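You operate a simulated robot arm through the tools that you are given. There is no shell and no other tool. Be economical: measure what you need, move in short steps, check, and stop when the job is done.

You are at the controls of a simulated robot arm. One attempt, no reset.

## Task
Bend the green blue-capped bar square; lay it in the silver flat tray.
Fine: cap against the back stop, clamp block pushed up for the bend; bending lever and clamp block end drawn back; stops, dial and other bars stay.

It is judged by the outcome, as a careful person would: the job done as asked, and still so three seconds after it is handed in. It fails if anything else is knocked over, pushed out of place, dropped, spilled or broken. A push-on lid holds only when it is set on centred and level and pressed home; a screw cap is set on level and turned clockwise until tight.

## Robot
A 7-joint arm with a two-finger parallel gripper, fixed in place. Base frame: the origin is at the foot of the arm, x ahead of it, y to its left, z up. Units: cm, rad, N and s.
Its first joint turns from -1.152 to 1.152 rad. Payload 1.57 kg.
Tool frame: the origin (TCP) lies between the finger pads and is the grasp point; the fingertips stand 3 cm ahead of it; z points along the fingers, y is the line along which they close. Largest opening 11 cm; finger width 2.4, thickness 1.2; the body of the gripper, 4.8 by 11.2 cm, starts 7.8 cm behind the TCP.
Orientation is told as [roll, pitch, yaw] about the base's x, y, z axes, in that order, counted from this pose: with the fingers straight down and closing along the base's y, the tool's x points along the base's -x, its y along +y and its z along -z.

## Interface
- The arm moves only by the tool play_rows. Its argument "moves" is a list of rows, each an object of numbers (a shift or turn left out is 0, a gripper value left out holds the last): "dx", "dy", "dz": the shift along the tool's x, y, z in units of 50 mm (1.0 is 50 mm); "ax", "ay", "az": the turn, a rotation vector about the tool's x, y, z in units of 8 degrees (1.0 is 8 degrees); "jaw": the opening, from 0 (shut) to 1 (fully open). In form: [{"dx": .., "dy": .., "dz": .., "ax": .., "ay": .., "az": .., "jaw": ..}, ...]. A call has 1 to 20 rows; each row shifts and turns the commanded pose from where the row before left it, along the tool's axes as they then stand. A call with a number of a shift or a turn outside -1 to 1 is refused whole. Rows are played at 5 a second. More than 5 cm and 0.15 rad between two rows, or a gripper value outside its range, and nothing of the call is played. Where a pose cannot be reached the arm comes as near as it can. A force on the tool above 90 N (or 10 N above the force at the start of the call, whichever is more), or a blocked arm, ends the call early, and 0.2 s more pass. Each finger travels about 10.8 cm/s and halts on what it meets, pressing with about 28 N; the grip force reading is that of the motor and also rises with nothing between the fingers. The clock runs only during rows and for 0.2 s after the last one: add rows that do not move to give the fingers time. The reply holds the time, the measured pose of the TCP, the force on the tool along the base axes, the opening and the grip force, in the units named above and with some noise.
- Cameras (640 x 400 px; columns grow to the right, rows downward): "scene" is fixed at [16.72, -39.95, 139.03]; the picture's right is [0.72, -0.70, 0.00], its down [-0.48, -0.49, -0.72] and it looks along [0.51, 0.52, -0.69] (base axes); focal length 307 px, centre (320, 200). "wrist" rides on the gripper at [7, 1.6, -14.1] in the tool frame; the picture's right is [-0.23, 0.97, 0.00], its down [-0.86, -0.20, -0.48] and it looks along [-0.47, -0.11, 0.88] (tool axes); focal length 222 px, centre (320, 200). There is no depth. A picture from a camera that has moved, and an enlarged one, comes with that camera's place and axes in the base frame and with its lens.
- capture(camera): a new picture of that camera. The clock stands still meanwhile.
- zoom(camera, box): a new picture of the part [left, top, right, bottom] of that camera's present view, enlarged. The clock stands still meanwhile.
- job_done(): hands the job in; it is judged then, once.

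Go step by step. Nothing tells you positions but the pictures and the camera data: compare them with the known pose of the tool, close in by small moves and look again before you grip or let go. The budget is 120 turns and 76 pictures, counting those below and the enlarged ones. Unless the task says otherwise, let go and move clear before handing in, and close with one line.

The tools are called after "Call:" as name(argument=value, ...) on one line, values as JSON. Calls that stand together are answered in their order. play_rows: Moves the arm, as the interface text tells. Its arguments: {"type":"object","properties":{"moves":{"type":"array","items":{"type":"object","properties":{"dx":{"type":"number"},"dy":{"type":"number"},"dz":{"type":"number"},"ax":{"type":"number"},"ay":{"type":"number"},"az":{"type":"number"},"jaw":{"type":"number"}}}}},"required":["moves"]} The other tools are called the same way: capture (camera) takes a picture; zoom (camera, box) takes an enlarged picture of a part of a camera's view; job_done () hands the job in.

At the start:

```text
clock: 0.0
ee_pos: [31.5, 9.59, 114.95]
orientation: [0.001, -0.001, -0.002]
wrist_force: [0.9, -0.8, -0.4]
width: 11.0
grip_force: 0.0
```

scene: 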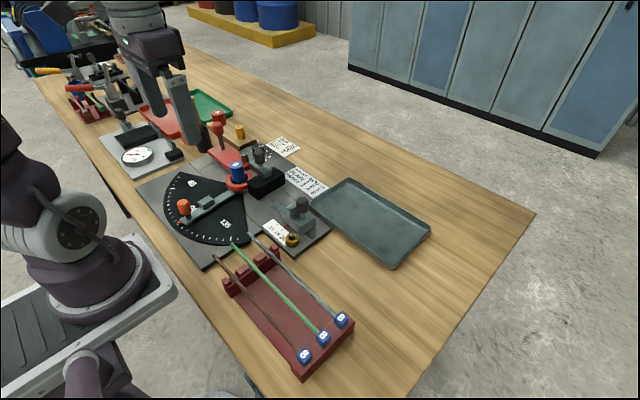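
wrist: 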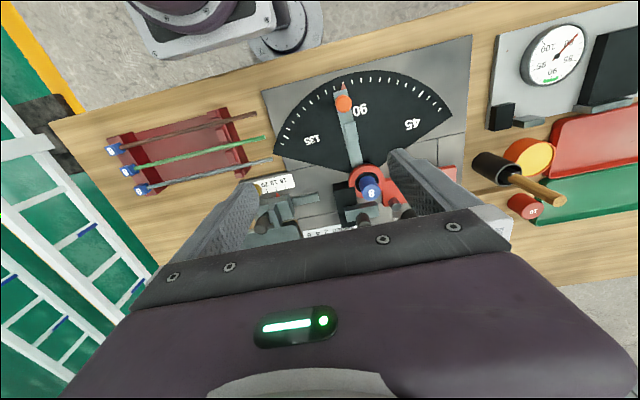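

I see a rack with three bars, a bending fixture with a protractor and lever, and a silver tray. I'll look closer first.

Call:
zoom(camera="scene", box=[130, 100, 350, 270])

Call:
zoom(camera="scene", box=[190, 220, 370, 380])

Call:
zoom(camera="wrist", box=[240, 60, 500, 240])

```text
2.35 times, centred on (240, 185) of scene
camera zoom: at [16.72, -39.95, 139.03], right [0.72, -0.7, 0.0], down [-0.48, -0.49, -0.72], along [0.51, 0.52, -0.69], focal length 723 px, centre (508, 235)
```

zoom: 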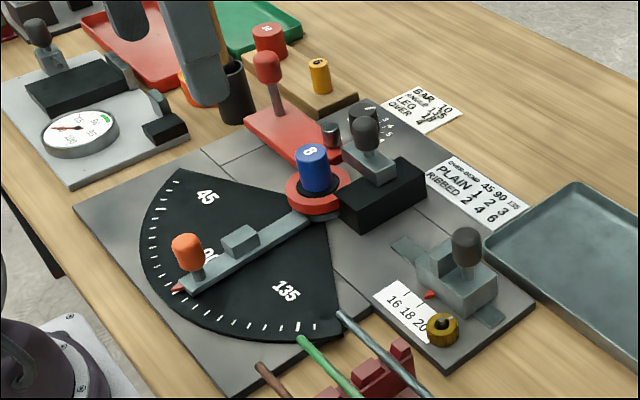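

```text
2.50 times, centred on (280, 300) of scene
camera zoom: at [16.72, -39.95, 139.03], right [0.72, -0.7, 0.0], down [-0.48, -0.49, -0.72], along [0.51, 0.52, -0.69], focal length 768 px, centre (420, -50)
```

zoom: 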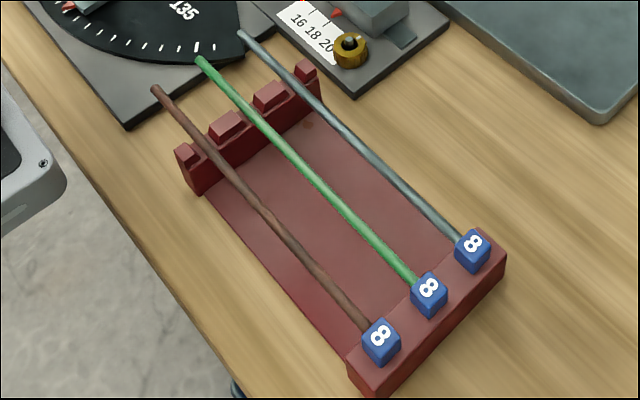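

```text
2.22 times, centred on (370, 150) of wrist
camera zoom: at [24.56, 11.21, 129.07], right [0.23, 0.97, 0.0], down [0.86, -0.2, 0.48], along [0.47, -0.11, -0.88], focal length 494 px, centre (209, 311)
```

zoom: 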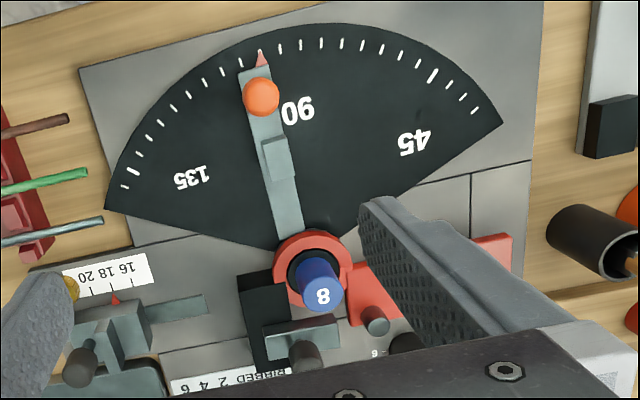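

The pictures triangulate to a surface nearer z≈87 than the stated 45.6, so I'll trust the pictures there. I'll read the details of the fixture and cards next.

Call:
zoom(camera="scene", box=[210, 105, 330, 180])

Call:
zoom(camera="scene", box=[220, 140, 340, 250])

Call:
zoom(camera="scene", box=[160, 150, 270, 250])

Call:
zoom(camera="wrist", box=[240, 150, 400, 250])

```text
5.33 times, centred on (270, 142) of scene
camera zoom: at [16.72, -39.95, 139.03], right [0.72, -0.7, 0.0], down [-0.48, -0.49, -0.72], along [0.51, 0.52, -0.69], focal length 1638 px, centre (587, 507)
```

zoom: 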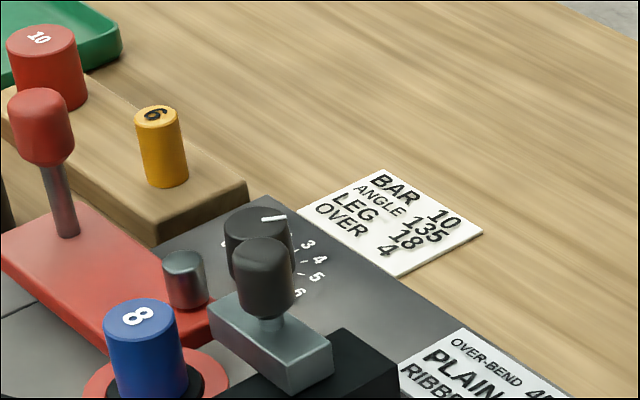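

```text
3.64 times, centred on (280, 195) of scene
camera zoom: at [16.72, -39.95, 139.03], right [0.72, -0.7, 0.0], down [-0.48, -0.49, -0.72], along [0.51, 0.52, -0.69], focal length 1117 px, centre (466, 218)
```

zoom: 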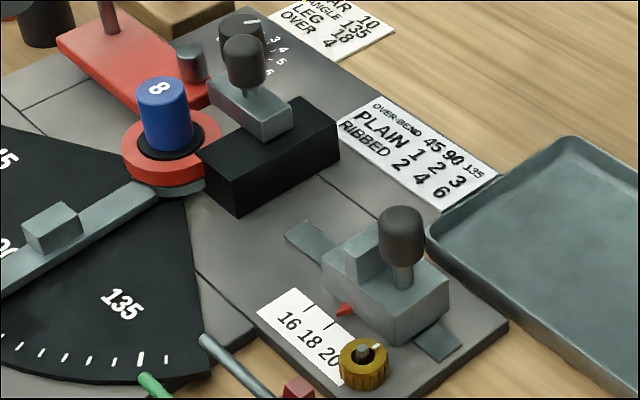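

```text
4.00 times, centred on (215, 200) of scene
camera zoom: at [16.72, -39.95, 139.03], right [0.72, -0.7, 0.0], down [-0.48, -0.49, -0.72], along [0.51, 0.52, -0.69], focal length 1228 px, centre (740, 200)
```

zoom: 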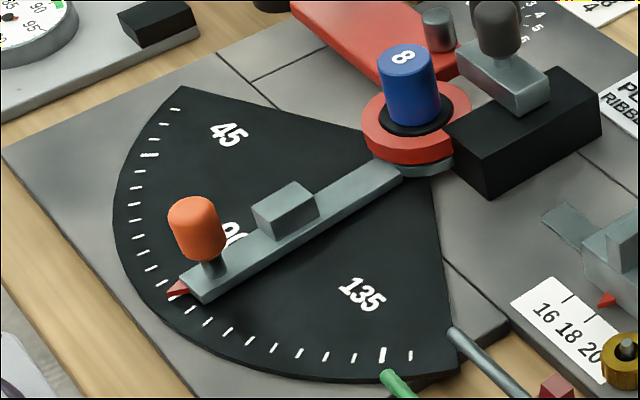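

```text
4.00 times, centred on (320, 200) of wrist
camera zoom: at [24.56, 11.21, 129.07], right [0.23, 0.97, 0.0], down [0.86, -0.2, 0.48], along [0.47, -0.11, -0.88], focal length 888 px, centre (320, 200)
```

zoom: 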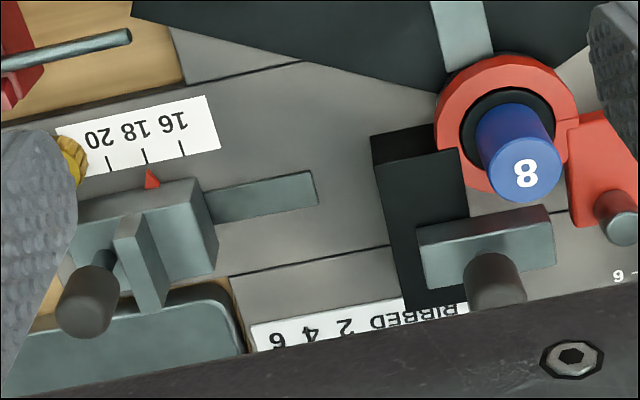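

The red arm with the roller pin looks like the bending lever. The orange-knob pointer arm looks like the preset angle stop, and the grey slab with the black knob looks like the clamp. I'll check details.

Call:
zoom(camera="scene", box=[222, 138, 286, 198])

Call:
zoom(camera="scene", box=[260, 185, 324, 250])

Call:
zoom(camera="wrist", box=[310, 170, 410, 235])

Call:
zoom(camera="wrist", box=[90, 90, 290, 220])

```text
6.67 times, centred on (254, 168) of scene
camera zoom: at [16.72, -39.95, 139.03], right [0.72, -0.7, 0.0], down [-0.48, -0.49, -0.72], along [0.51, 0.52, -0.69], focal length 2047 px, centre (760, 413)
```

zoom: 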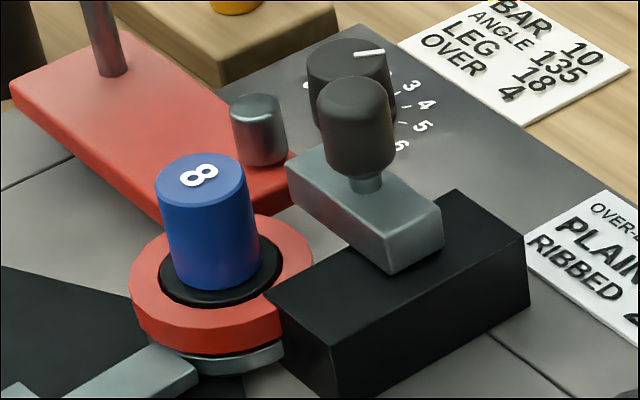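

```text
6.15 times, centred on (292, 218) of scene
camera zoom: at [16.72, -39.95, 139.03], right [0.72, -0.7, 0.0], down [-0.48, -0.49, -0.72], along [0.51, 0.52, -0.69], focal length 1890 px, centre (492, 92)
```

zoom: 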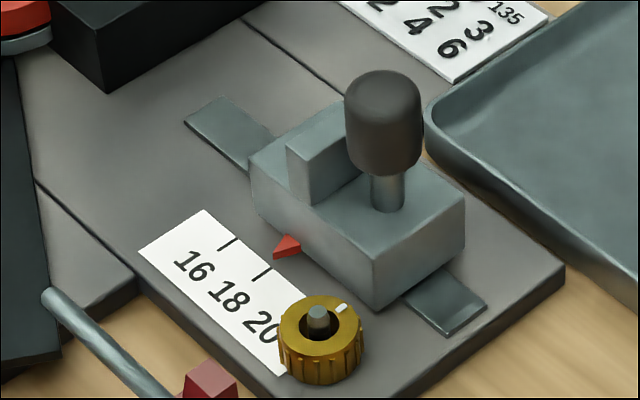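

```text
6.15 times, centred on (360, 202) of wrist
camera zoom: at [24.56, 11.21, 129.07], right [0.23, 0.97, 0.0], down [0.86, -0.2, 0.48], along [0.47, -0.11, -0.88], focal length 1367 px, centre (74, 185)
```

zoom: 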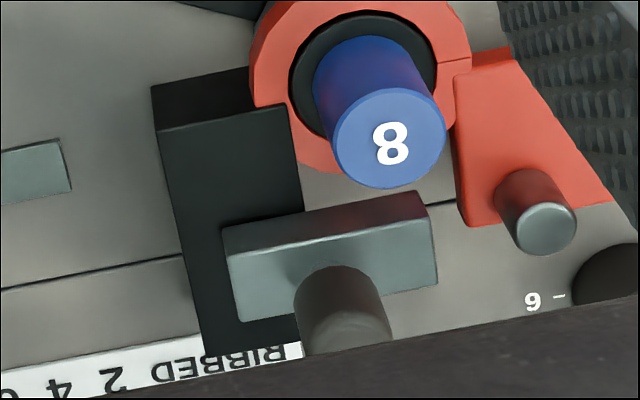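

```text
3.08 times, centred on (190, 155) of wrist
camera zoom: at [24.56, 11.21, 129.07], right [0.23, 0.97, 0.0], down [0.86, -0.2, 0.48], along [0.47, -0.11, -0.88], focal length 684 px, centre (720, 338)
```

zoom: 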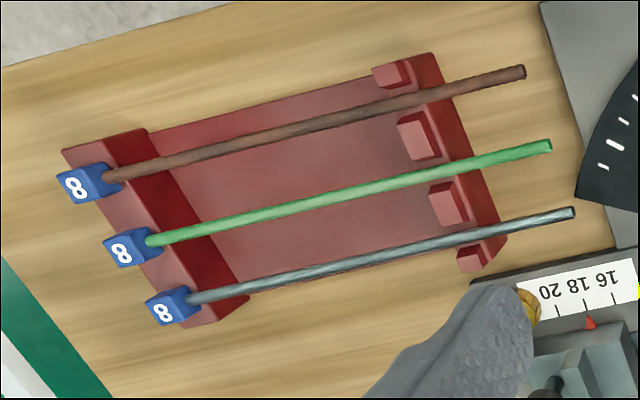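

The picture is now clear. The green bar lies along y at x≈31, with its cap at y≈-26, and the target line is at x≈45.5 between the mandrel and the clamp slab. I'll go above the bar and turn the gripper -90°.

Call:
play_rows(moves=[{"dy": -0.953}, {"dy": -0.953}, {"dy": -0.953}, {"dy": -0.953}, {"dy": -0.953}, {"dy": -0.953}, {"az": 0.9375}, {"az": 0.9375}, {"az": 0.9375}, {"az": 0.9375}, {"az": 0.9375}, {"az": 0.9375}, {"az": 0.9375}, {"az": 0.9375}, {"az": 0.9375}, {"az": 0.9375}, {"az": 0.9375}, {"az": 0.9375, "jaw": 0.22}, {}])

Call:
capture(camera="wrist")

Call:
capture(camera="scene")

```text
clock: 4.0
ee_pos: [31.44, -18.98, 114.98]
orientation: [-0.001, 0.0, -1.572]
wrist_force: [-1.2, 0.5, -0.3]
width: 2.41
grip_force: 0.0
```

```text
62 pictures are left
camera wrist: at [33.11, -11.99, 129.04], right [0.97, -0.23, 0.0], down [-0.2, -0.85, 0.48], along [-0.11, -0.47, -0.88], focal length 222 px, centre (320, 200)
```

wrist: 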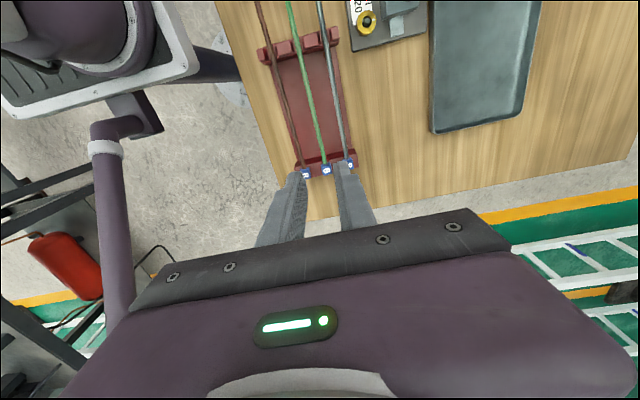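

```text
61 pictures are left
```

scene: 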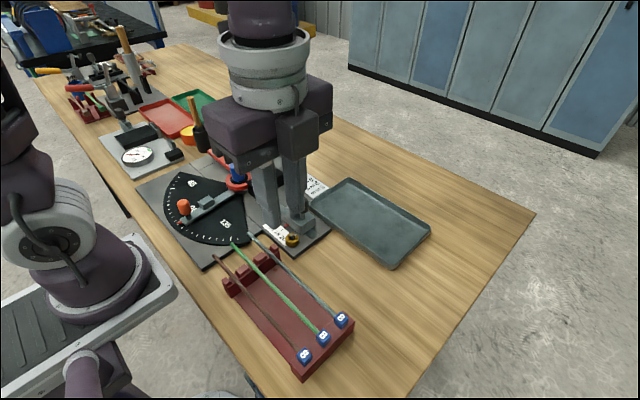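

The camera data agree with my estimate: bar x≈31.05, cap at y≈-26.5. I'll descend to 10 cm above the bar and check.

Call:
play_rows(moves=[{"dy": -0.08, "dz": 0.8}, {"dz": 0.8}, {"dz": 0.8}, {"dz": 0.6}, {}])

Call:
zoom(camera="wrist", box=[220, 100, 420, 225])

Call:
zoom(camera="scene", box=[200, 190, 370, 380])

```text
clock: 5.2
ee_pos: [31.29, -18.8, 100.02]
orientation: [0.0, 0.001, -1.571]
wrist_force: [0.2, -0.2, -0.3]
width: 2.43
grip_force: 0.1
```

```text
3.20 times, centred on (320, 162) of wrist
camera zoom: at [32.88, -11.89, 114.11], right [0.97, -0.23, 0.0], down [-0.2, -0.86, 0.48], along [-0.11, -0.47, -0.88], focal length 711 px, centre (320, 320)
```

zoom: 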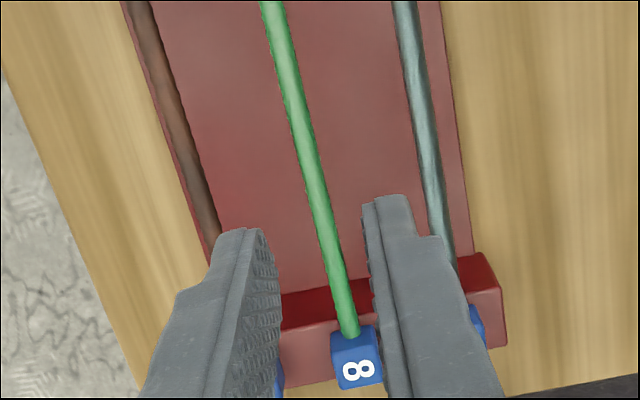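

```text
2.11 times, centred on (285, 285) of scene
camera zoom: at [16.72, -39.95, 139.03], right [0.72, -0.7, 0.0], down [-0.48, -0.49, -0.72], along [0.51, 0.52, -0.69], focal length 646 px, centre (394, 21)
```

zoom: 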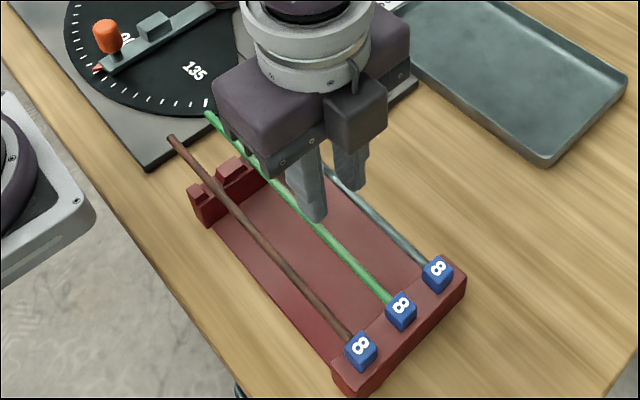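

Bar x is about 30.9, so I'll shift slightly and descend to the grip height.

Call:
play_rows(moves=[{"dy": -0.05, "dz": 0.5}, {"dz": 0.5}, {"dz": 0.3}, {}, {}])

Call:
zoom(camera="wrist", box=[240, 120, 400, 220])

Call:
zoom(camera="scene", box=[250, 230, 350, 330])

```text
clock: 6.4
ee_pos: [30.87, -19.03, 93.36]
orientation: [-0.001, 0.0, -1.571]
wrist_force: [0.0, 0.1, 0.2]
width: 2.4
grip_force: 0.0
```

```text
4.00 times, centred on (320, 170) of wrist
camera zoom: at [32.5, -12.0, 107.61], right [0.97, -0.23, 0.0], down [-0.2, -0.86, 0.48], along [-0.11, -0.47, -0.88], focal length 888 px, centre (320, 320)
```

zoom: 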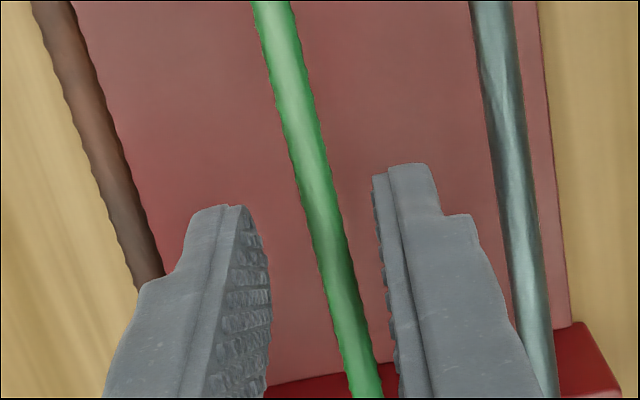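

```text
4.00 times, centred on (300, 280) of scene
camera zoom: at [16.72, -39.95, 139.03], right [0.72, -0.7, 0.0], down [-0.48, -0.49, -0.72], along [0.51, 0.52, -0.69], focal length 1228 px, centre (400, -120)
```

zoom: 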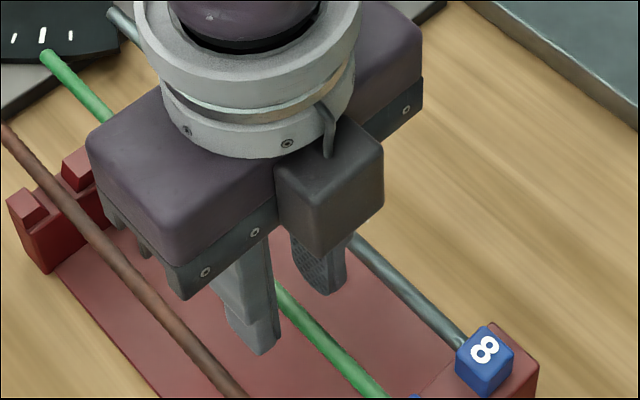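

The bar has a ribbed surface and is centred between the fingers. I'll lower the last bit and grip.

Call:
play_rows(moves=[{"dy": 0.025, "dz": 0.33}, {}, {"jaw": 0.0}, {}, {}])

Call:
zoom(camera="wrist", box=[240, 120, 400, 220])

```text
clock: 7.6
ee_pos: [30.9, -18.95, 91.8]
orientation: [-0.001, -0.001, -1.569]
wrist_force: [0.6, 0.3, 0.0]
width: 0.68
grip_force: 26.3
```

```text
4.00 times, centred on (320, 170) of wrist
camera zoom: at [32.58, -12.04, 105.88], right [0.97, -0.23, 0.0], down [-0.2, -0.86, 0.48], along [-0.11, -0.47, -0.88], focal length 888 px, centre (320, 320)
```

zoom: 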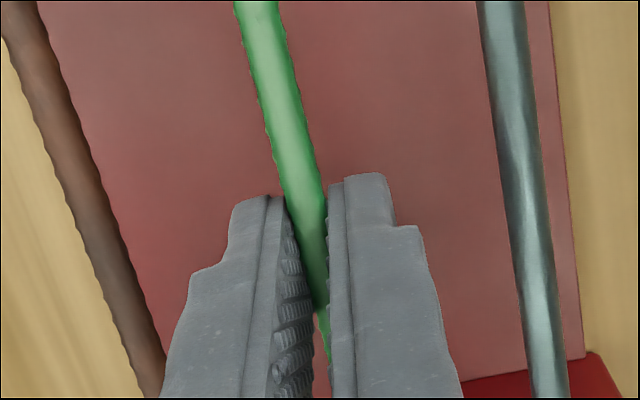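

Bar gripped. I'll lift slowly and check it hangs level.

Call:
play_rows(moves=[{"dz": -0.2}, {"dz": -0.4}, {"dz": -0.6}, {"dz": -0.8}, {"dz": -0.8}, {}])

Call:
capture(camera="scene")

Call:
capture(camera="wrist")

```text
clock: 9.0
ee_pos: [30.93, -18.94, 105.9]
orientation: [-0.001, 0.0, -1.571]
wrist_force: [0.5, 0.4, -0.7]
width: 0.01
grip_force: 21.5
```

```text
55 pictures are left
```

scene: 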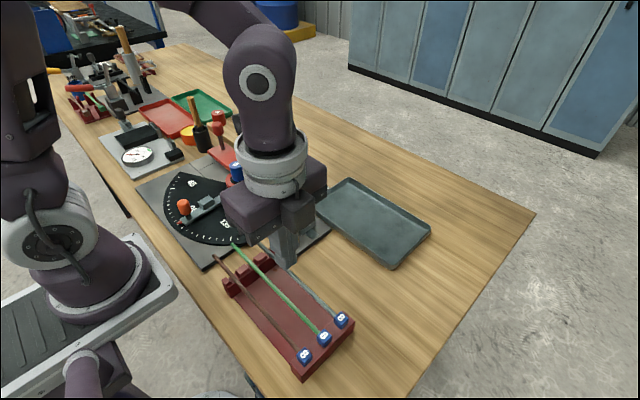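

```text
54 pictures are left
camera wrist: at [32.5, -12.03, 119.99], right [0.97, -0.23, 0.0], down [-0.2, -0.85, 0.48], along [-0.11, -0.47, -0.88], focal length 222 px, centre (320, 200)
```

wrist: 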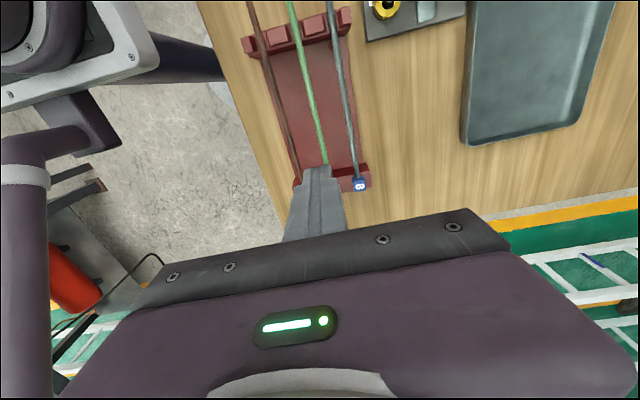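

The bar slipped out: I only pinched its top, so it sits lower than I estimated. It stayed in the rack. I'll reopen and grip deeper, watching the force.

Call:
play_rows(moves=[{"jaw": 0.22, "dz": 0.8}, {"dz": 0.8}, {"dz": 0.8}, {"dz": 0.4}, {"dz": 0.15}, {"dz": 0.1}, {}, {}])

Call:
zoom(camera="wrist", box=[240, 120, 400, 220])

Call:
zoom(camera="scene", box=[250, 230, 350, 330])

```text
clock: 10.8
ee_pos: [31.08, -18.88, 90.63]
orientation: [0.001, 0.0, -1.571]
wrist_force: [-0.1, 0.1, -0.1]
width: 2.44
grip_force: 0.0
```

```text
4.00 times, centred on (320, 170) of wrist
camera zoom: at [32.63, -12.01, 104.73], right [0.97, -0.23, 0.0], down [-0.2, -0.85, 0.48], along [-0.11, -0.47, -0.88], focal length 888 px, centre (320, 320)
```

zoom: 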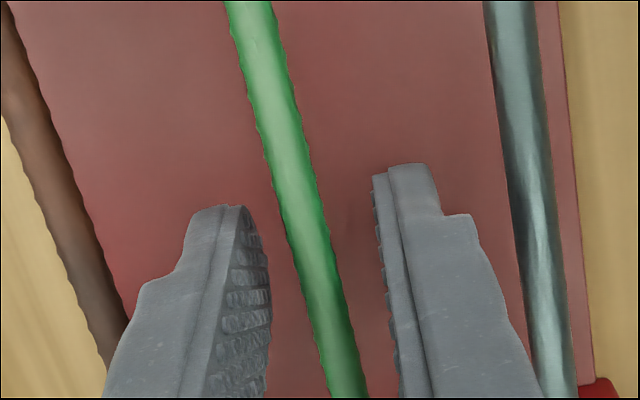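

```text
4.00 times, centred on (300, 280) of scene
camera zoom: at [16.72, -39.95, 139.03], right [0.72, -0.7, 0.0], down [-0.48, -0.49, -0.72], along [0.51, 0.52, -0.69], focal length 1228 px, centre (400, -120)
```

zoom: 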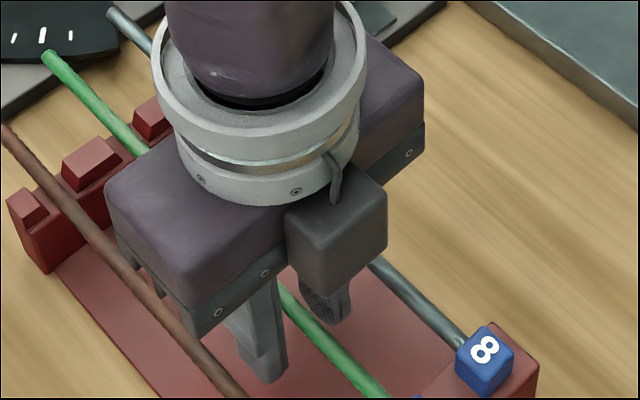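

Still no contact, so I'll go lower in small steps.

Call:
play_rows(moves=[{"dz": 0.08}, {"dz": 0.06}, {"dz": 0.06}, {}, {}])

Call:
play_rows(moves=[{"jaw": 0.0}, {}, {}])

Call:
zoom(camera="wrist", box=[240, 120, 400, 220])

```text
clock: 12.0
ee_pos: [30.95, -18.99, 89.53]
orientation: [0.0, 0.001, -1.57]
wrist_force: [-0.2, 0.6, -0.3]
width: 2.44
grip_force: 0.1
```

```text
clock: 12.8
ee_pos: [30.95, -18.94, 89.64]
orientation: [-0.001, 0.0, -1.57]
wrist_force: [-0.7, -0.5, 0.7]
width: 0.7
grip_force: 26.6
```

```text
4.00 times, centred on (320, 170) of wrist
camera zoom: at [32.58, -12.01, 103.71], right [0.97, -0.23, 0.0], down [-0.2, -0.86, 0.48], along [-0.11, -0.47, -0.88], focal length 888 px, centre (320, 320)
```

zoom: 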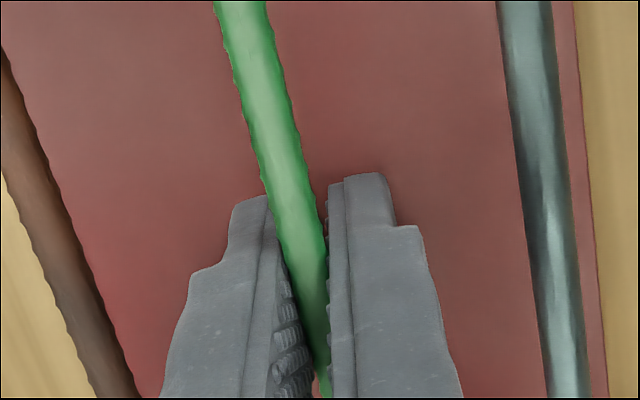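

Width 0.7, with a deeper grip now. I'll lift gently by 1 cm and check.

Call:
play_rows(moves=[{"dz": -0.1}, {"dz": -0.1}, {}, {}])

Call:
zoom(camera="scene", box=[190, 220, 370, 390])

```text
clock: 13.8
ee_pos: [31.05, -19.06, 90.57]
orientation: [0.0, 0.0, -1.57]
wrist_force: [0.1, 0.0, -1.6]
width: 0.66
grip_force: 26.1
```

```text
2.35 times, centred on (280, 305) of scene
camera zoom: at [16.72, -39.95, 139.03], right [0.72, -0.7, 0.0], down [-0.48, -0.49, -0.72], along [0.51, 0.52, -0.69], focal length 723 px, centre (414, -47)
```

zoom: 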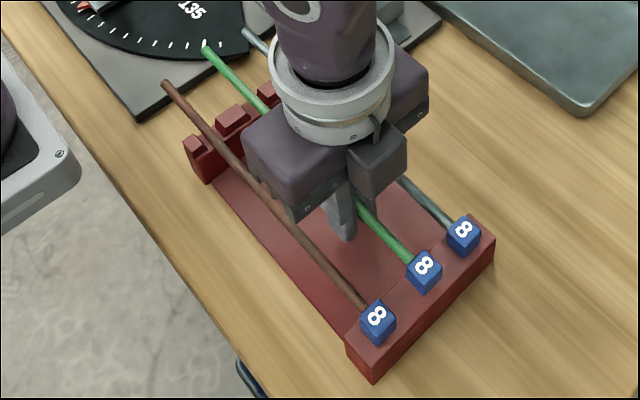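

It's held, with the cap rising along with the gripper. I'll lift further and check the level.

Call:
play_rows(moves=[{"dz": -0.3}, {"dz": -0.5}, {"dz": -0.7}, {"dz": -0.7}, {"dz": -0.7}, {}])

Call:
capture(camera="scene")

Call:
capture(camera="wrist")

```text
clock: 15.2
ee_pos: [31.27, -18.99, 104.97]
orientation: [-0.001, 0.001, -1.571]
wrist_force: [0.3, -0.8, -1.3]
width: 0.68
grip_force: 26.3
```

```text
49 pictures are left
```

scene: 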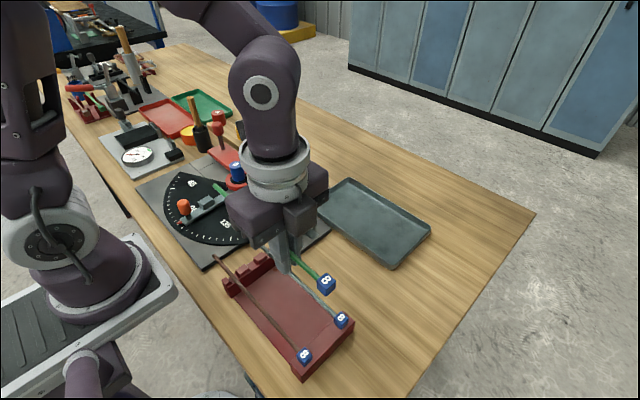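

```text
48 pictures are left
camera wrist: at [32.85, -11.96, 119.07], right [0.97, -0.23, 0.0], down [-0.2, -0.85, 0.48], along [-0.11, -0.47, -0.88], focal length 222 px, centre (320, 200)
```

wrist: 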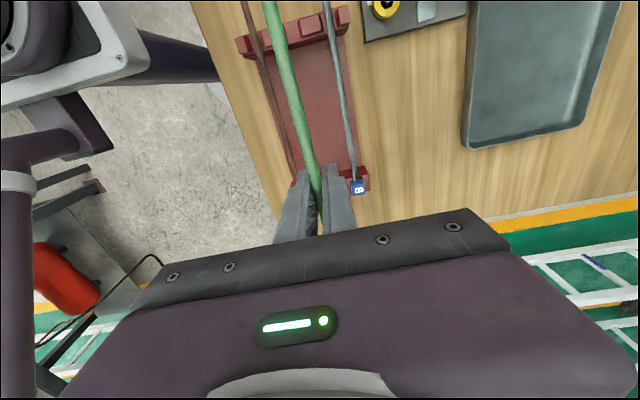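

The bar is held and about level. I'll carry it over the fixture above the gap between mandrel and clamp, slightly +y of the final spot.

Call:
play_rows(moves=[{"dy": 0.425, "dx": 0.75}, {"dy": 0.425, "dx": 0.75}, {"dy": 0.425, "dx": 0.75}, {"dy": 0.425, "dx": 0.75}, {"dy": 0.425, "dx": 0.75}, {"dy": 0.425, "dx": 0.75}, {"dy": 0.425, "dx": 0.75}, {}, {}])

Call:
zoom(camera="scene", box=[150, 80, 350, 260])

Call:
capture(camera="wrist")

```text
clock: 17.2
ee_pos: [45.97, 7.5, 105.14]
orientation: [0.001, 0.0, -1.57]
wrist_force: [-0.2, -0.9, 0.0]
width: 0.7
grip_force: 26.9
```

```text
2.22 times, centred on (250, 170) of scene
camera zoom: at [16.72, -39.95, 139.03], right [0.72, -0.7, 0.0], down [-0.48, -0.49, -0.72], along [0.51, 0.52, -0.69], focal length 682 px, centre (476, 267)
```

zoom: 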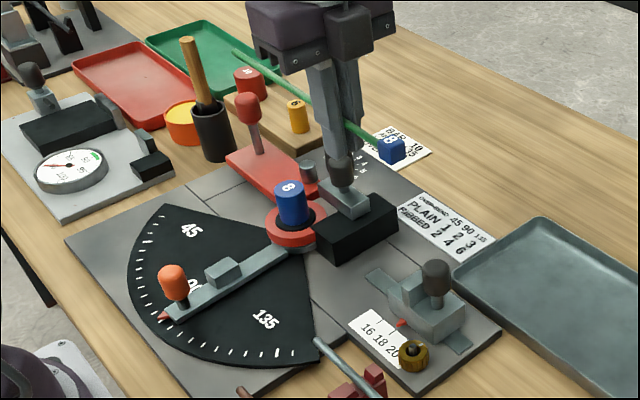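

```text
46 pictures are left
camera wrist: at [47.55, 14.46, 119.3], right [0.97, -0.23, 0.0], down [-0.2, -0.86, 0.48], along [-0.11, -0.47, -0.88], focal length 222 px, centre (320, 200)
```

wrist: 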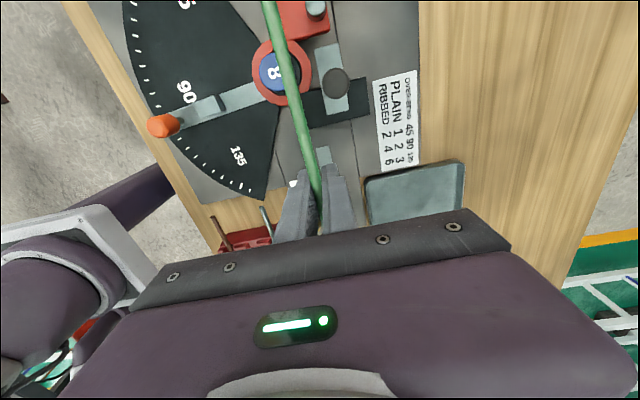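

Alignment looks right: mandrel at (43.4, 16), slab front at x≈47.7, bar at x≈46. I'll lower to z≈95 and check.

Call:
play_rows(moves=[{"dz": 0.5}, {"dz": 0.5}, {"dz": 0.5}, {"dz": 0.4}, {}, {}])

Call:
zoom(camera="scene", box=[210, 120, 330, 230])

Call:
zoom(camera="wrist", box=[220, 0, 420, 200])

```text
clock: 18.6
ee_pos: [45.94, 7.56, 95.66]
orientation: [-0.001, 0.0, -1.571]
wrist_force: [0.1, 0.1, -0.7]
width: 0.72
grip_force: 26.4
```

```text
3.64 times, centred on (270, 175) of scene
camera zoom: at [16.72, -39.95, 139.03], right [0.72, -0.7, 0.0], down [-0.48, -0.49, -0.72], along [0.51, 0.52, -0.69], focal length 1117 px, centre (502, 291)
```

zoom: 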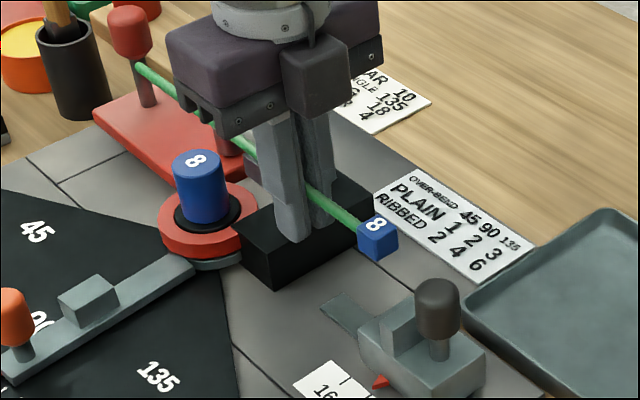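

```text
2.00 times, centred on (320, 100) of wrist
camera zoom: at [47.47, 14.42, 109.82], right [0.97, -0.23, 0.0], down [-0.2, -0.86, 0.48], along [-0.11, -0.47, -0.88], focal length 444 px, centre (320, 400)
```

zoom: 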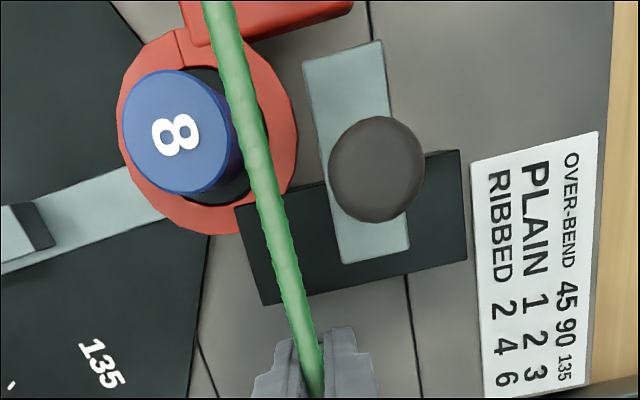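

The bar is very close to the mandrel, so I'll shift +0.5 cm in x and lower with small steps.

Call:
play_rows(moves=[{"dy": 0.1}, {"dz": 0.3}, {"dz": 0.2}, {"dz": 0.1}, {}, {}])

Call:
zoom(camera="scene", box=[210, 120, 330, 230])

Call:
zoom(camera="wrist", box=[220, 0, 420, 200])

```text
clock: 20.0
ee_pos: [46.3, 7.34, 92.52]
orientation: [0.0, 0.0, -1.572]
wrist_force: [0.1, 0.5, -0.4]
width: 0.69
grip_force: 26.3
```

```text
3.64 times, centred on (270, 175) of scene
camera zoom: at [16.72, -39.95, 139.03], right [0.72, -0.7, 0.0], down [-0.48, -0.49, -0.72], along [0.51, 0.52, -0.69], focal length 1117 px, centre (502, 291)
```

zoom: 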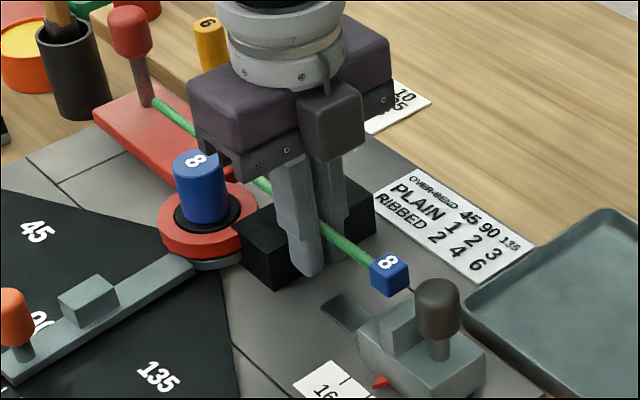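

```text
2.00 times, centred on (320, 100) of wrist
camera zoom: at [47.93, 14.24, 106.73], right [0.97, -0.23, 0.0], down [-0.2, -0.86, 0.48], along [-0.11, -0.47, -0.88], focal length 444 px, centre (320, 400)
```

zoom: 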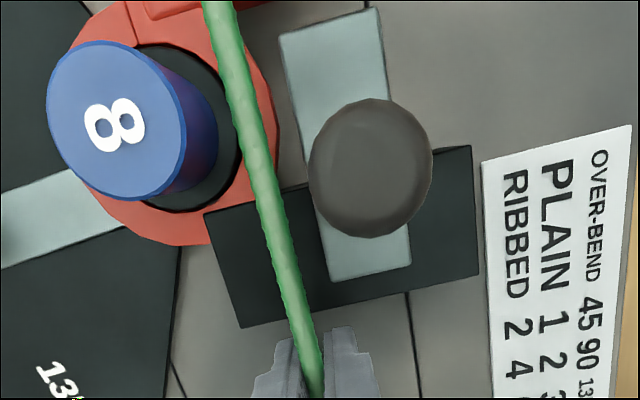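

Well centred. I'll lower in 2 mm steps until the force shows the bar resting.

Call:
play_rows(moves=[{"dz": 0.06}, {"dz": 0.04}, {"dz": 0.04}, {}, {}])

Call:
zoom(camera="scene", box=[240, 150, 310, 215])

```text
clock: 21.2
ee_pos: [46.35, 7.31, 91.84]
orientation: [0.0, 0.001, -1.572]
wrist_force: [0.5, 0.5, -1.1]
width: 0.68
grip_force: 26.2
```

```text
6.15 times, centred on (275, 182) of scene
camera zoom: at [16.72, -39.95, 139.03], right [0.72, -0.7, 0.0], down [-0.48, -0.49, -0.72], along [0.51, 0.52, -0.69], focal length 1890 px, centre (597, 308)
```

zoom: 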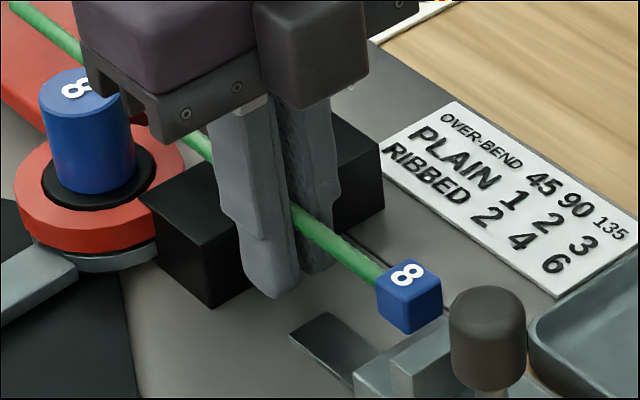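

Call:
play_rows(moves=[{"dz": 0.04}, {}, {"dz": 0.04}, {}, {"dz": 0.04}, {}])

Call:
play_rows(moves=[{"dz": 0.04}, {}, {"dz": 0.04}, {}])

Call:
zoom(camera="scene", box=[240, 150, 310, 215])

```text
clock: 22.6
ee_pos: [46.36, 7.27, 91.3]
orientation: [-0.001, 0.001, -1.57]
wrist_force: [0.4, 0.5, -1.7]
width: 0.69
grip_force: 26.5
```

```text
clock: 23.6
ee_pos: [46.35, 7.25, 90.88]
orientation: [-0.001, 0.001, -1.571]
wrist_force: [0.1, -0.2, -0.7]
width: 0.68
grip_force: 27.1
```

```text
6.15 times, centred on (275, 182) of scene
camera zoom: at [16.72, -39.95, 139.03], right [0.72, -0.7, 0.0], down [-0.48, -0.49, -0.72], along [0.51, 0.52, -0.69], focal length 1890 px, centre (597, 308)
```

zoom: 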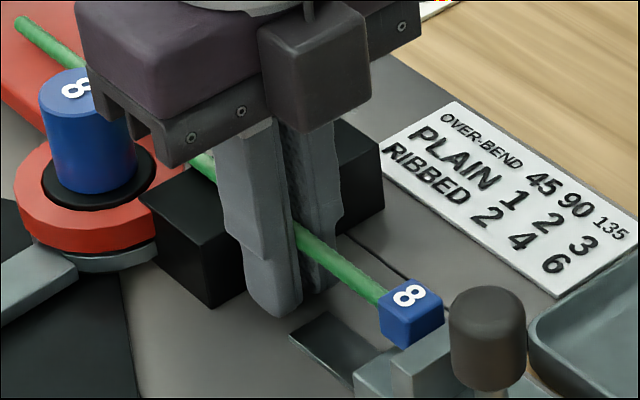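

Call:
play_rows(moves=[{"dz": 0.03}, {}, {"dz": 0.03}, {}])

Call:
play_rows(moves=[{"dz": 0.03}, {}, {"dz": 0.03}, {}])

Call:
zoom(camera="wrist", box=[220, 0, 420, 200])

Call:
zoom(camera="scene", box=[240, 150, 310, 215])

```text
clock: 24.6
ee_pos: [46.47, 7.34, 90.54]
orientation: [0.001, 0.0, -1.572]
wrist_force: [-0.3, 1.1, -1.5]
width: 0.7
grip_force: 26.4
```

```text
clock: 25.6
ee_pos: [46.37, 7.26, 90.21]
orientation: [0.002, -0.001, -1.571]
wrist_force: [-1.4, 0.1, 20.2]
width: 0.73
grip_force: 26.2
```

```text
2.00 times, centred on (320, 100) of wrist
camera zoom: at [47.96, 14.21, 104.38], right [0.97, -0.23, 0.0], down [-0.2, -0.86, 0.48], along [-0.11, -0.47, -0.88], focal length 444 px, centre (320, 400)
```

zoom: 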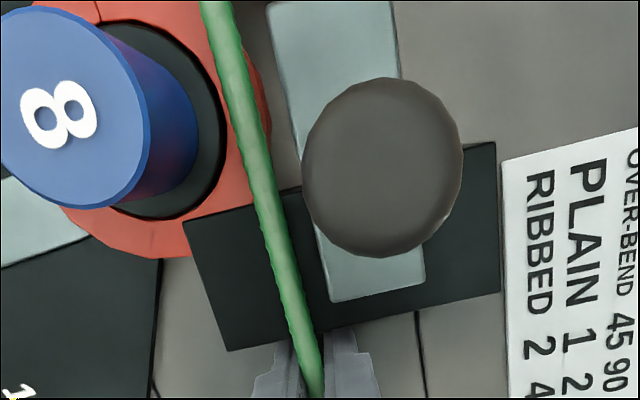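

```text
6.15 times, centred on (275, 182) of scene
camera zoom: at [16.69, -39.96, 139.03], right [0.72, -0.7, 0.0], down [-0.48, -0.49, -0.72], along [0.51, 0.52, -0.69], focal length 1890 px, centre (597, 308)
```

zoom: 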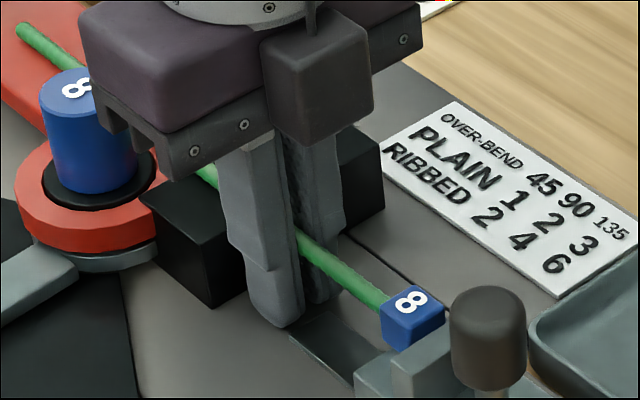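

There was 20 N of contact, probably fingertips on the rail or the bar resting. I'll relieve slightly, then slide toward the back stop in small steps, watching the y force.

Call:
play_rows(moves=[{"dz": -0.04}, {}, {"dx": -0.05}, {"dx": -0.05}, {"dx": -0.04}, {}])

Call:
zoom(camera="scene", box=[250, 170, 310, 220])

```text
clock: 27.0
ee_pos: [46.4, 6.59, 90.41]
orientation: [-0.001, 0.0, -1.571]
wrist_force: [-0.1, -0.4, -1.5]
width: 0.68
grip_force: 26.3
```

```text
8.00 times, centred on (280, 195) of scene
camera zoom: at [16.72, -39.95, 139.03], right [0.72, -0.7, 0.0], down [-0.48, -0.49, -0.72], along [0.51, 0.52, -0.69], focal length 2457 px, centre (640, 240)
```

zoom: 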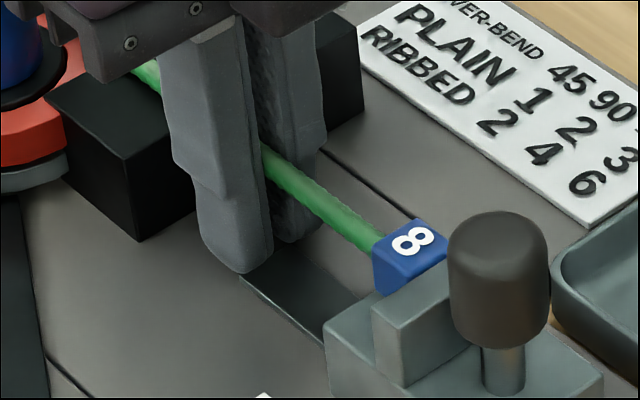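

Call:
play_rows(moves=[{"dx": -0.03}, {}, {"dx": -0.03}, {}, {}])

Call:
play_rows(moves=[{"dx": -0.03}, {}, {"dx": -0.03}, {}, {}])

Call:
zoom(camera="scene", box=[250, 170, 310, 220])

```text
clock: 28.2
ee_pos: [46.44, 6.36, 90.39]
orientation: [0.0, 0.0, -1.571]
wrist_force: [-0.5, 1.6, -0.6]
width: 0.67
grip_force: 26.5
```

```text
clock: 29.4
ee_pos: [46.35, 6.12, 90.36]
orientation: [0.0, 0.0, -1.571]
wrist_force: [1.1, 5.8, -1.9]
width: 0.69
grip_force: 26.5
```

```text
8.00 times, centred on (280, 195) of scene
camera zoom: at [16.72, -39.94, 139.04], right [0.72, -0.7, 0.0], down [-0.48, -0.49, -0.72], along [0.51, 0.52, -0.69], focal length 2457 px, centre (640, 240)
```

zoom: 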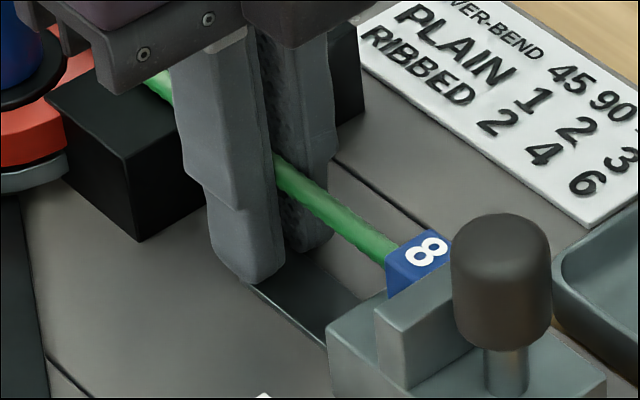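

The cap touches the back stop (5.8 N). Next I'll slide the bar toward the mandrel in small steps until it touches.

Call:
play_rows(moves=[{"dy": -0.04}, {}, {"dy": -0.04}, {}, {"dy": -0.04}, {}, {}])

Call:
play_rows(moves=[{"dy": -0.03}, {}, {}])

Call:
zoom(camera="wrist", box=[200, 0, 420, 200])

```text
clock: 31.0
ee_pos: [45.74, 5.97, 90.32]
orientation: [0.0, 0.001, -1.572]
wrist_force: [2.4, 5.1, -1.5]
width: 0.69
grip_force: 27.0
```

```text
clock: 31.8
ee_pos: [45.55, 5.9, 90.53]
orientation: [0.0, 0.0, -1.573]
wrist_force: [1.4, 5.2, -1.0]
width: 0.66
grip_force: 26.6
```

```text
2.00 times, centred on (310, 100) of wrist
camera zoom: at [47.22, 12.9, 104.54], right [0.97, -0.23, 0.0], down [-0.2, -0.86, 0.48], along [-0.11, -0.47, -0.88], focal length 444 px, centre (340, 400)
```

zoom: 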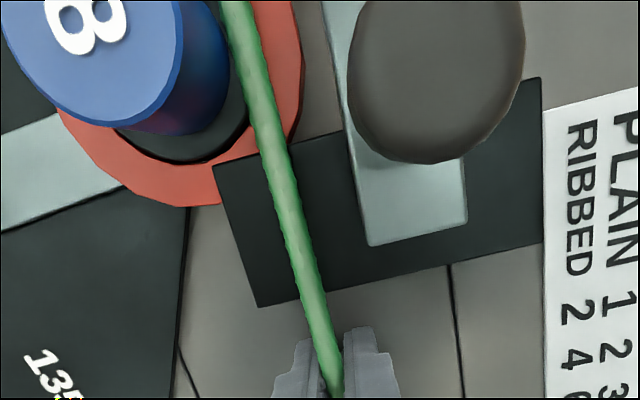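

Call:
play_rows(moves=[{"dy": -0.03}, {}, {"dy": -0.03}, {}, {}])

Call:
play_rows(moves=[{"dy": -0.03}, {}, {}])

Call:
zoom(camera="wrist", box=[200, 0, 420, 200])

```text
clock: 33.0
ee_pos: [45.19, 6.01, 90.46]
orientation: [0.0, 0.001, -1.572]
wrist_force: [1.3, 3.0, -0.5]
width: 0.69
grip_force: 26.3
```

```text
clock: 33.8
ee_pos: [45.16, 6.03, 90.44]
orientation: [0.0, 0.0, -1.572]
wrist_force: [5.9, 0.3, -0.4]
width: 0.7
grip_force: 26.4
```

```text
2.00 times, centred on (310, 100) of wrist
camera zoom: at [46.79, 12.95, 104.55], right [0.97, -0.23, 0.0], down [-0.2, -0.85, 0.48], along [-0.11, -0.47, -0.88], focal length 444 px, centre (340, 400)
```

zoom: 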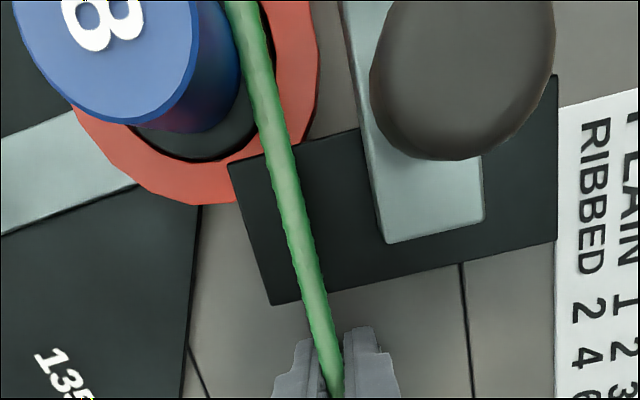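

Bar touches the mandrel (x≈45.2). I'll press it lightly to the stop again, release, and rise clear.

Call:
play_rows(moves=[{"dx": -0.03}, {}, {"dy": 0.01}, {}, {}])

Call:
play_rows(moves=[{"jaw": 0.12}, {"jaw": 0.25}, {}, {}])

Call:
zoom(camera="wrist", box=[200, 0, 420, 200])

Call:
zoom(camera="scene", box=[250, 170, 310, 220])

```text
clock: 35.0
ee_pos: [45.14, 5.96, 90.42]
orientation: [-0.002, 0.0, -1.571]
wrist_force: [-0.2, 5.5, -2.0]
width: 0.72
grip_force: 26.6
```

```text
clock: 36.0
ee_pos: [45.28, 5.91, 90.41]
orientation: [-0.001, 0.001, -1.57]
wrist_force: [0.2, 0.7, -1.5]
width: 2.74
grip_force: 0.0
```

```text
2.00 times, centred on (310, 100) of wrist
camera zoom: at [46.82, 12.77, 104.56], right [0.97, -0.23, 0.0], down [-0.2, -0.86, 0.48], along [-0.11, -0.47, -0.88], focal length 444 px, centre (340, 400)
```

zoom: 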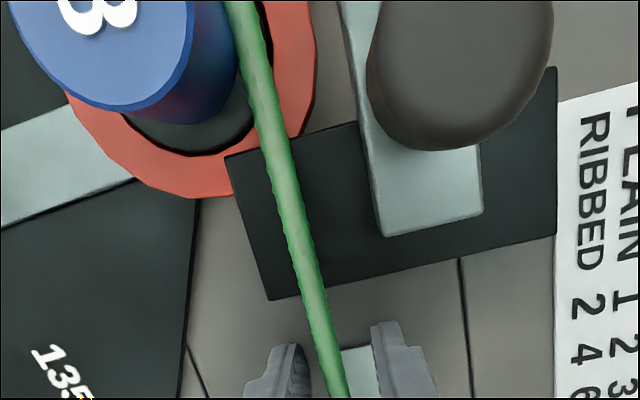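

```text
8.00 times, centred on (280, 195) of scene
camera zoom: at [16.72, -39.95, 139.03], right [0.72, -0.7, 0.0], down [-0.48, -0.49, -0.72], along [0.51, 0.52, -0.69], focal length 2457 px, centre (640, 240)
```

zoom: 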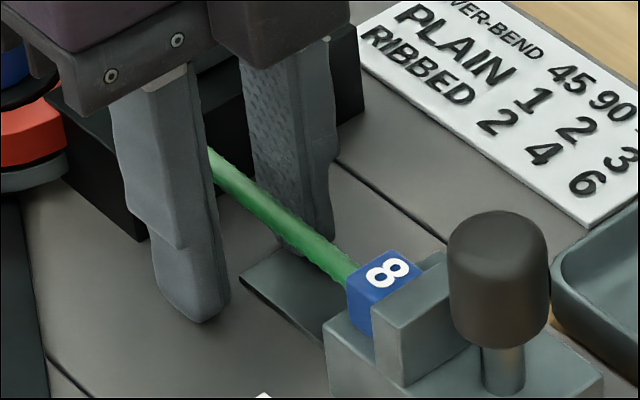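

The bar is seated, cap on the stop and shaft on the mandrel. I'll rise, go behind the clamp knob (≈(48.9, 13.8)) with closed fingers, and look.

Call:
play_rows(moves=[{"dz": -0.5}, {"dz": -0.9}, {"dz": -0.9}, {"dz": -0.5, "jaw": 0}, {"dy": 0.75, "dx": 0.79}, {"dy": 0.75, "dx": 0.79}, {}, {}])

Call:
capture(camera="wrist")

Call:
zoom(camera="scene", box=[170, 90, 330, 250])

```text
refused: row 5 steps farther than a row can; nothing moved
```

```text
31 pictures are left
camera wrist: at [46.82, 12.77, 104.56], right [0.97, -0.23, 0.0], down [-0.2, -0.86, 0.48], along [-0.11, -0.47, -0.88], focal length 222 px, centre (320, 200)
```

wrist: 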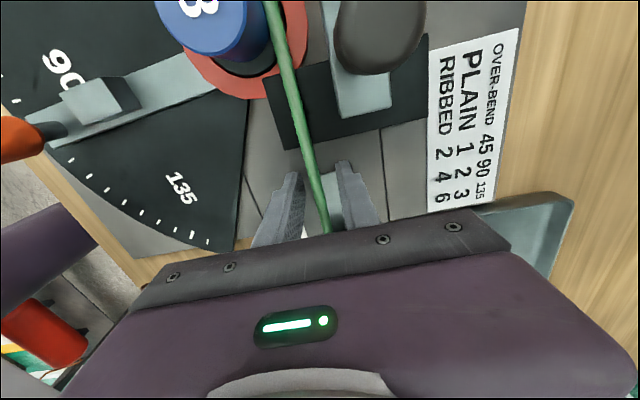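

```text
2.50 times, centred on (250, 170) of scene
camera zoom: at [16.72, -39.95, 139.03], right [0.72, -0.7, 0.0], down [-0.48, -0.49, -0.72], along [0.51, 0.52, -0.69], focal length 768 px, centre (495, 275)
```

zoom: 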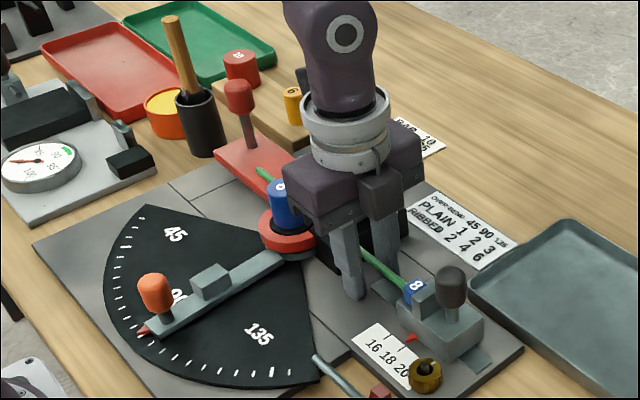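

The call was refused for step size, so I'll use smaller diagonal steps.

Call:
play_rows(moves=[{"dz": -0.5}, {"dz": -0.9}, {"dz": -0.9}, {"dz": -0.5, "jaw": 0}, {"dy": 0.5, "dx": 0.53}, {"dy": 0.5, "dx": 0.53}, {"dy": 0.5, "dx": 0.53}, {}, {}])

Call:
capture(camera="wrist")

```text
clock: 38.0
ee_pos: [52.47, 14.12, 104.52]
orientation: [0.0, -0.001, -1.571]
wrist_force: [0.5, -0.3, -0.3]
width: 0.0
grip_force: 22.0
```

```text
29 pictures are left
camera wrist: at [54.17, 20.88, 118.61], right [0.97, -0.23, 0.0], down [-0.2, -0.85, 0.48], along [-0.11, -0.47, -0.88], focal length 222 px, centre (320, 200)
```

wrist: 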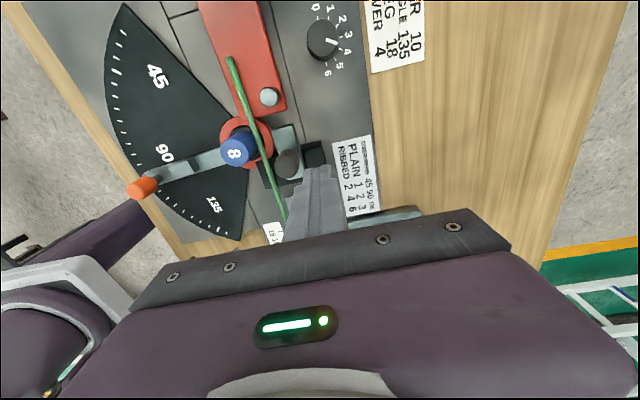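

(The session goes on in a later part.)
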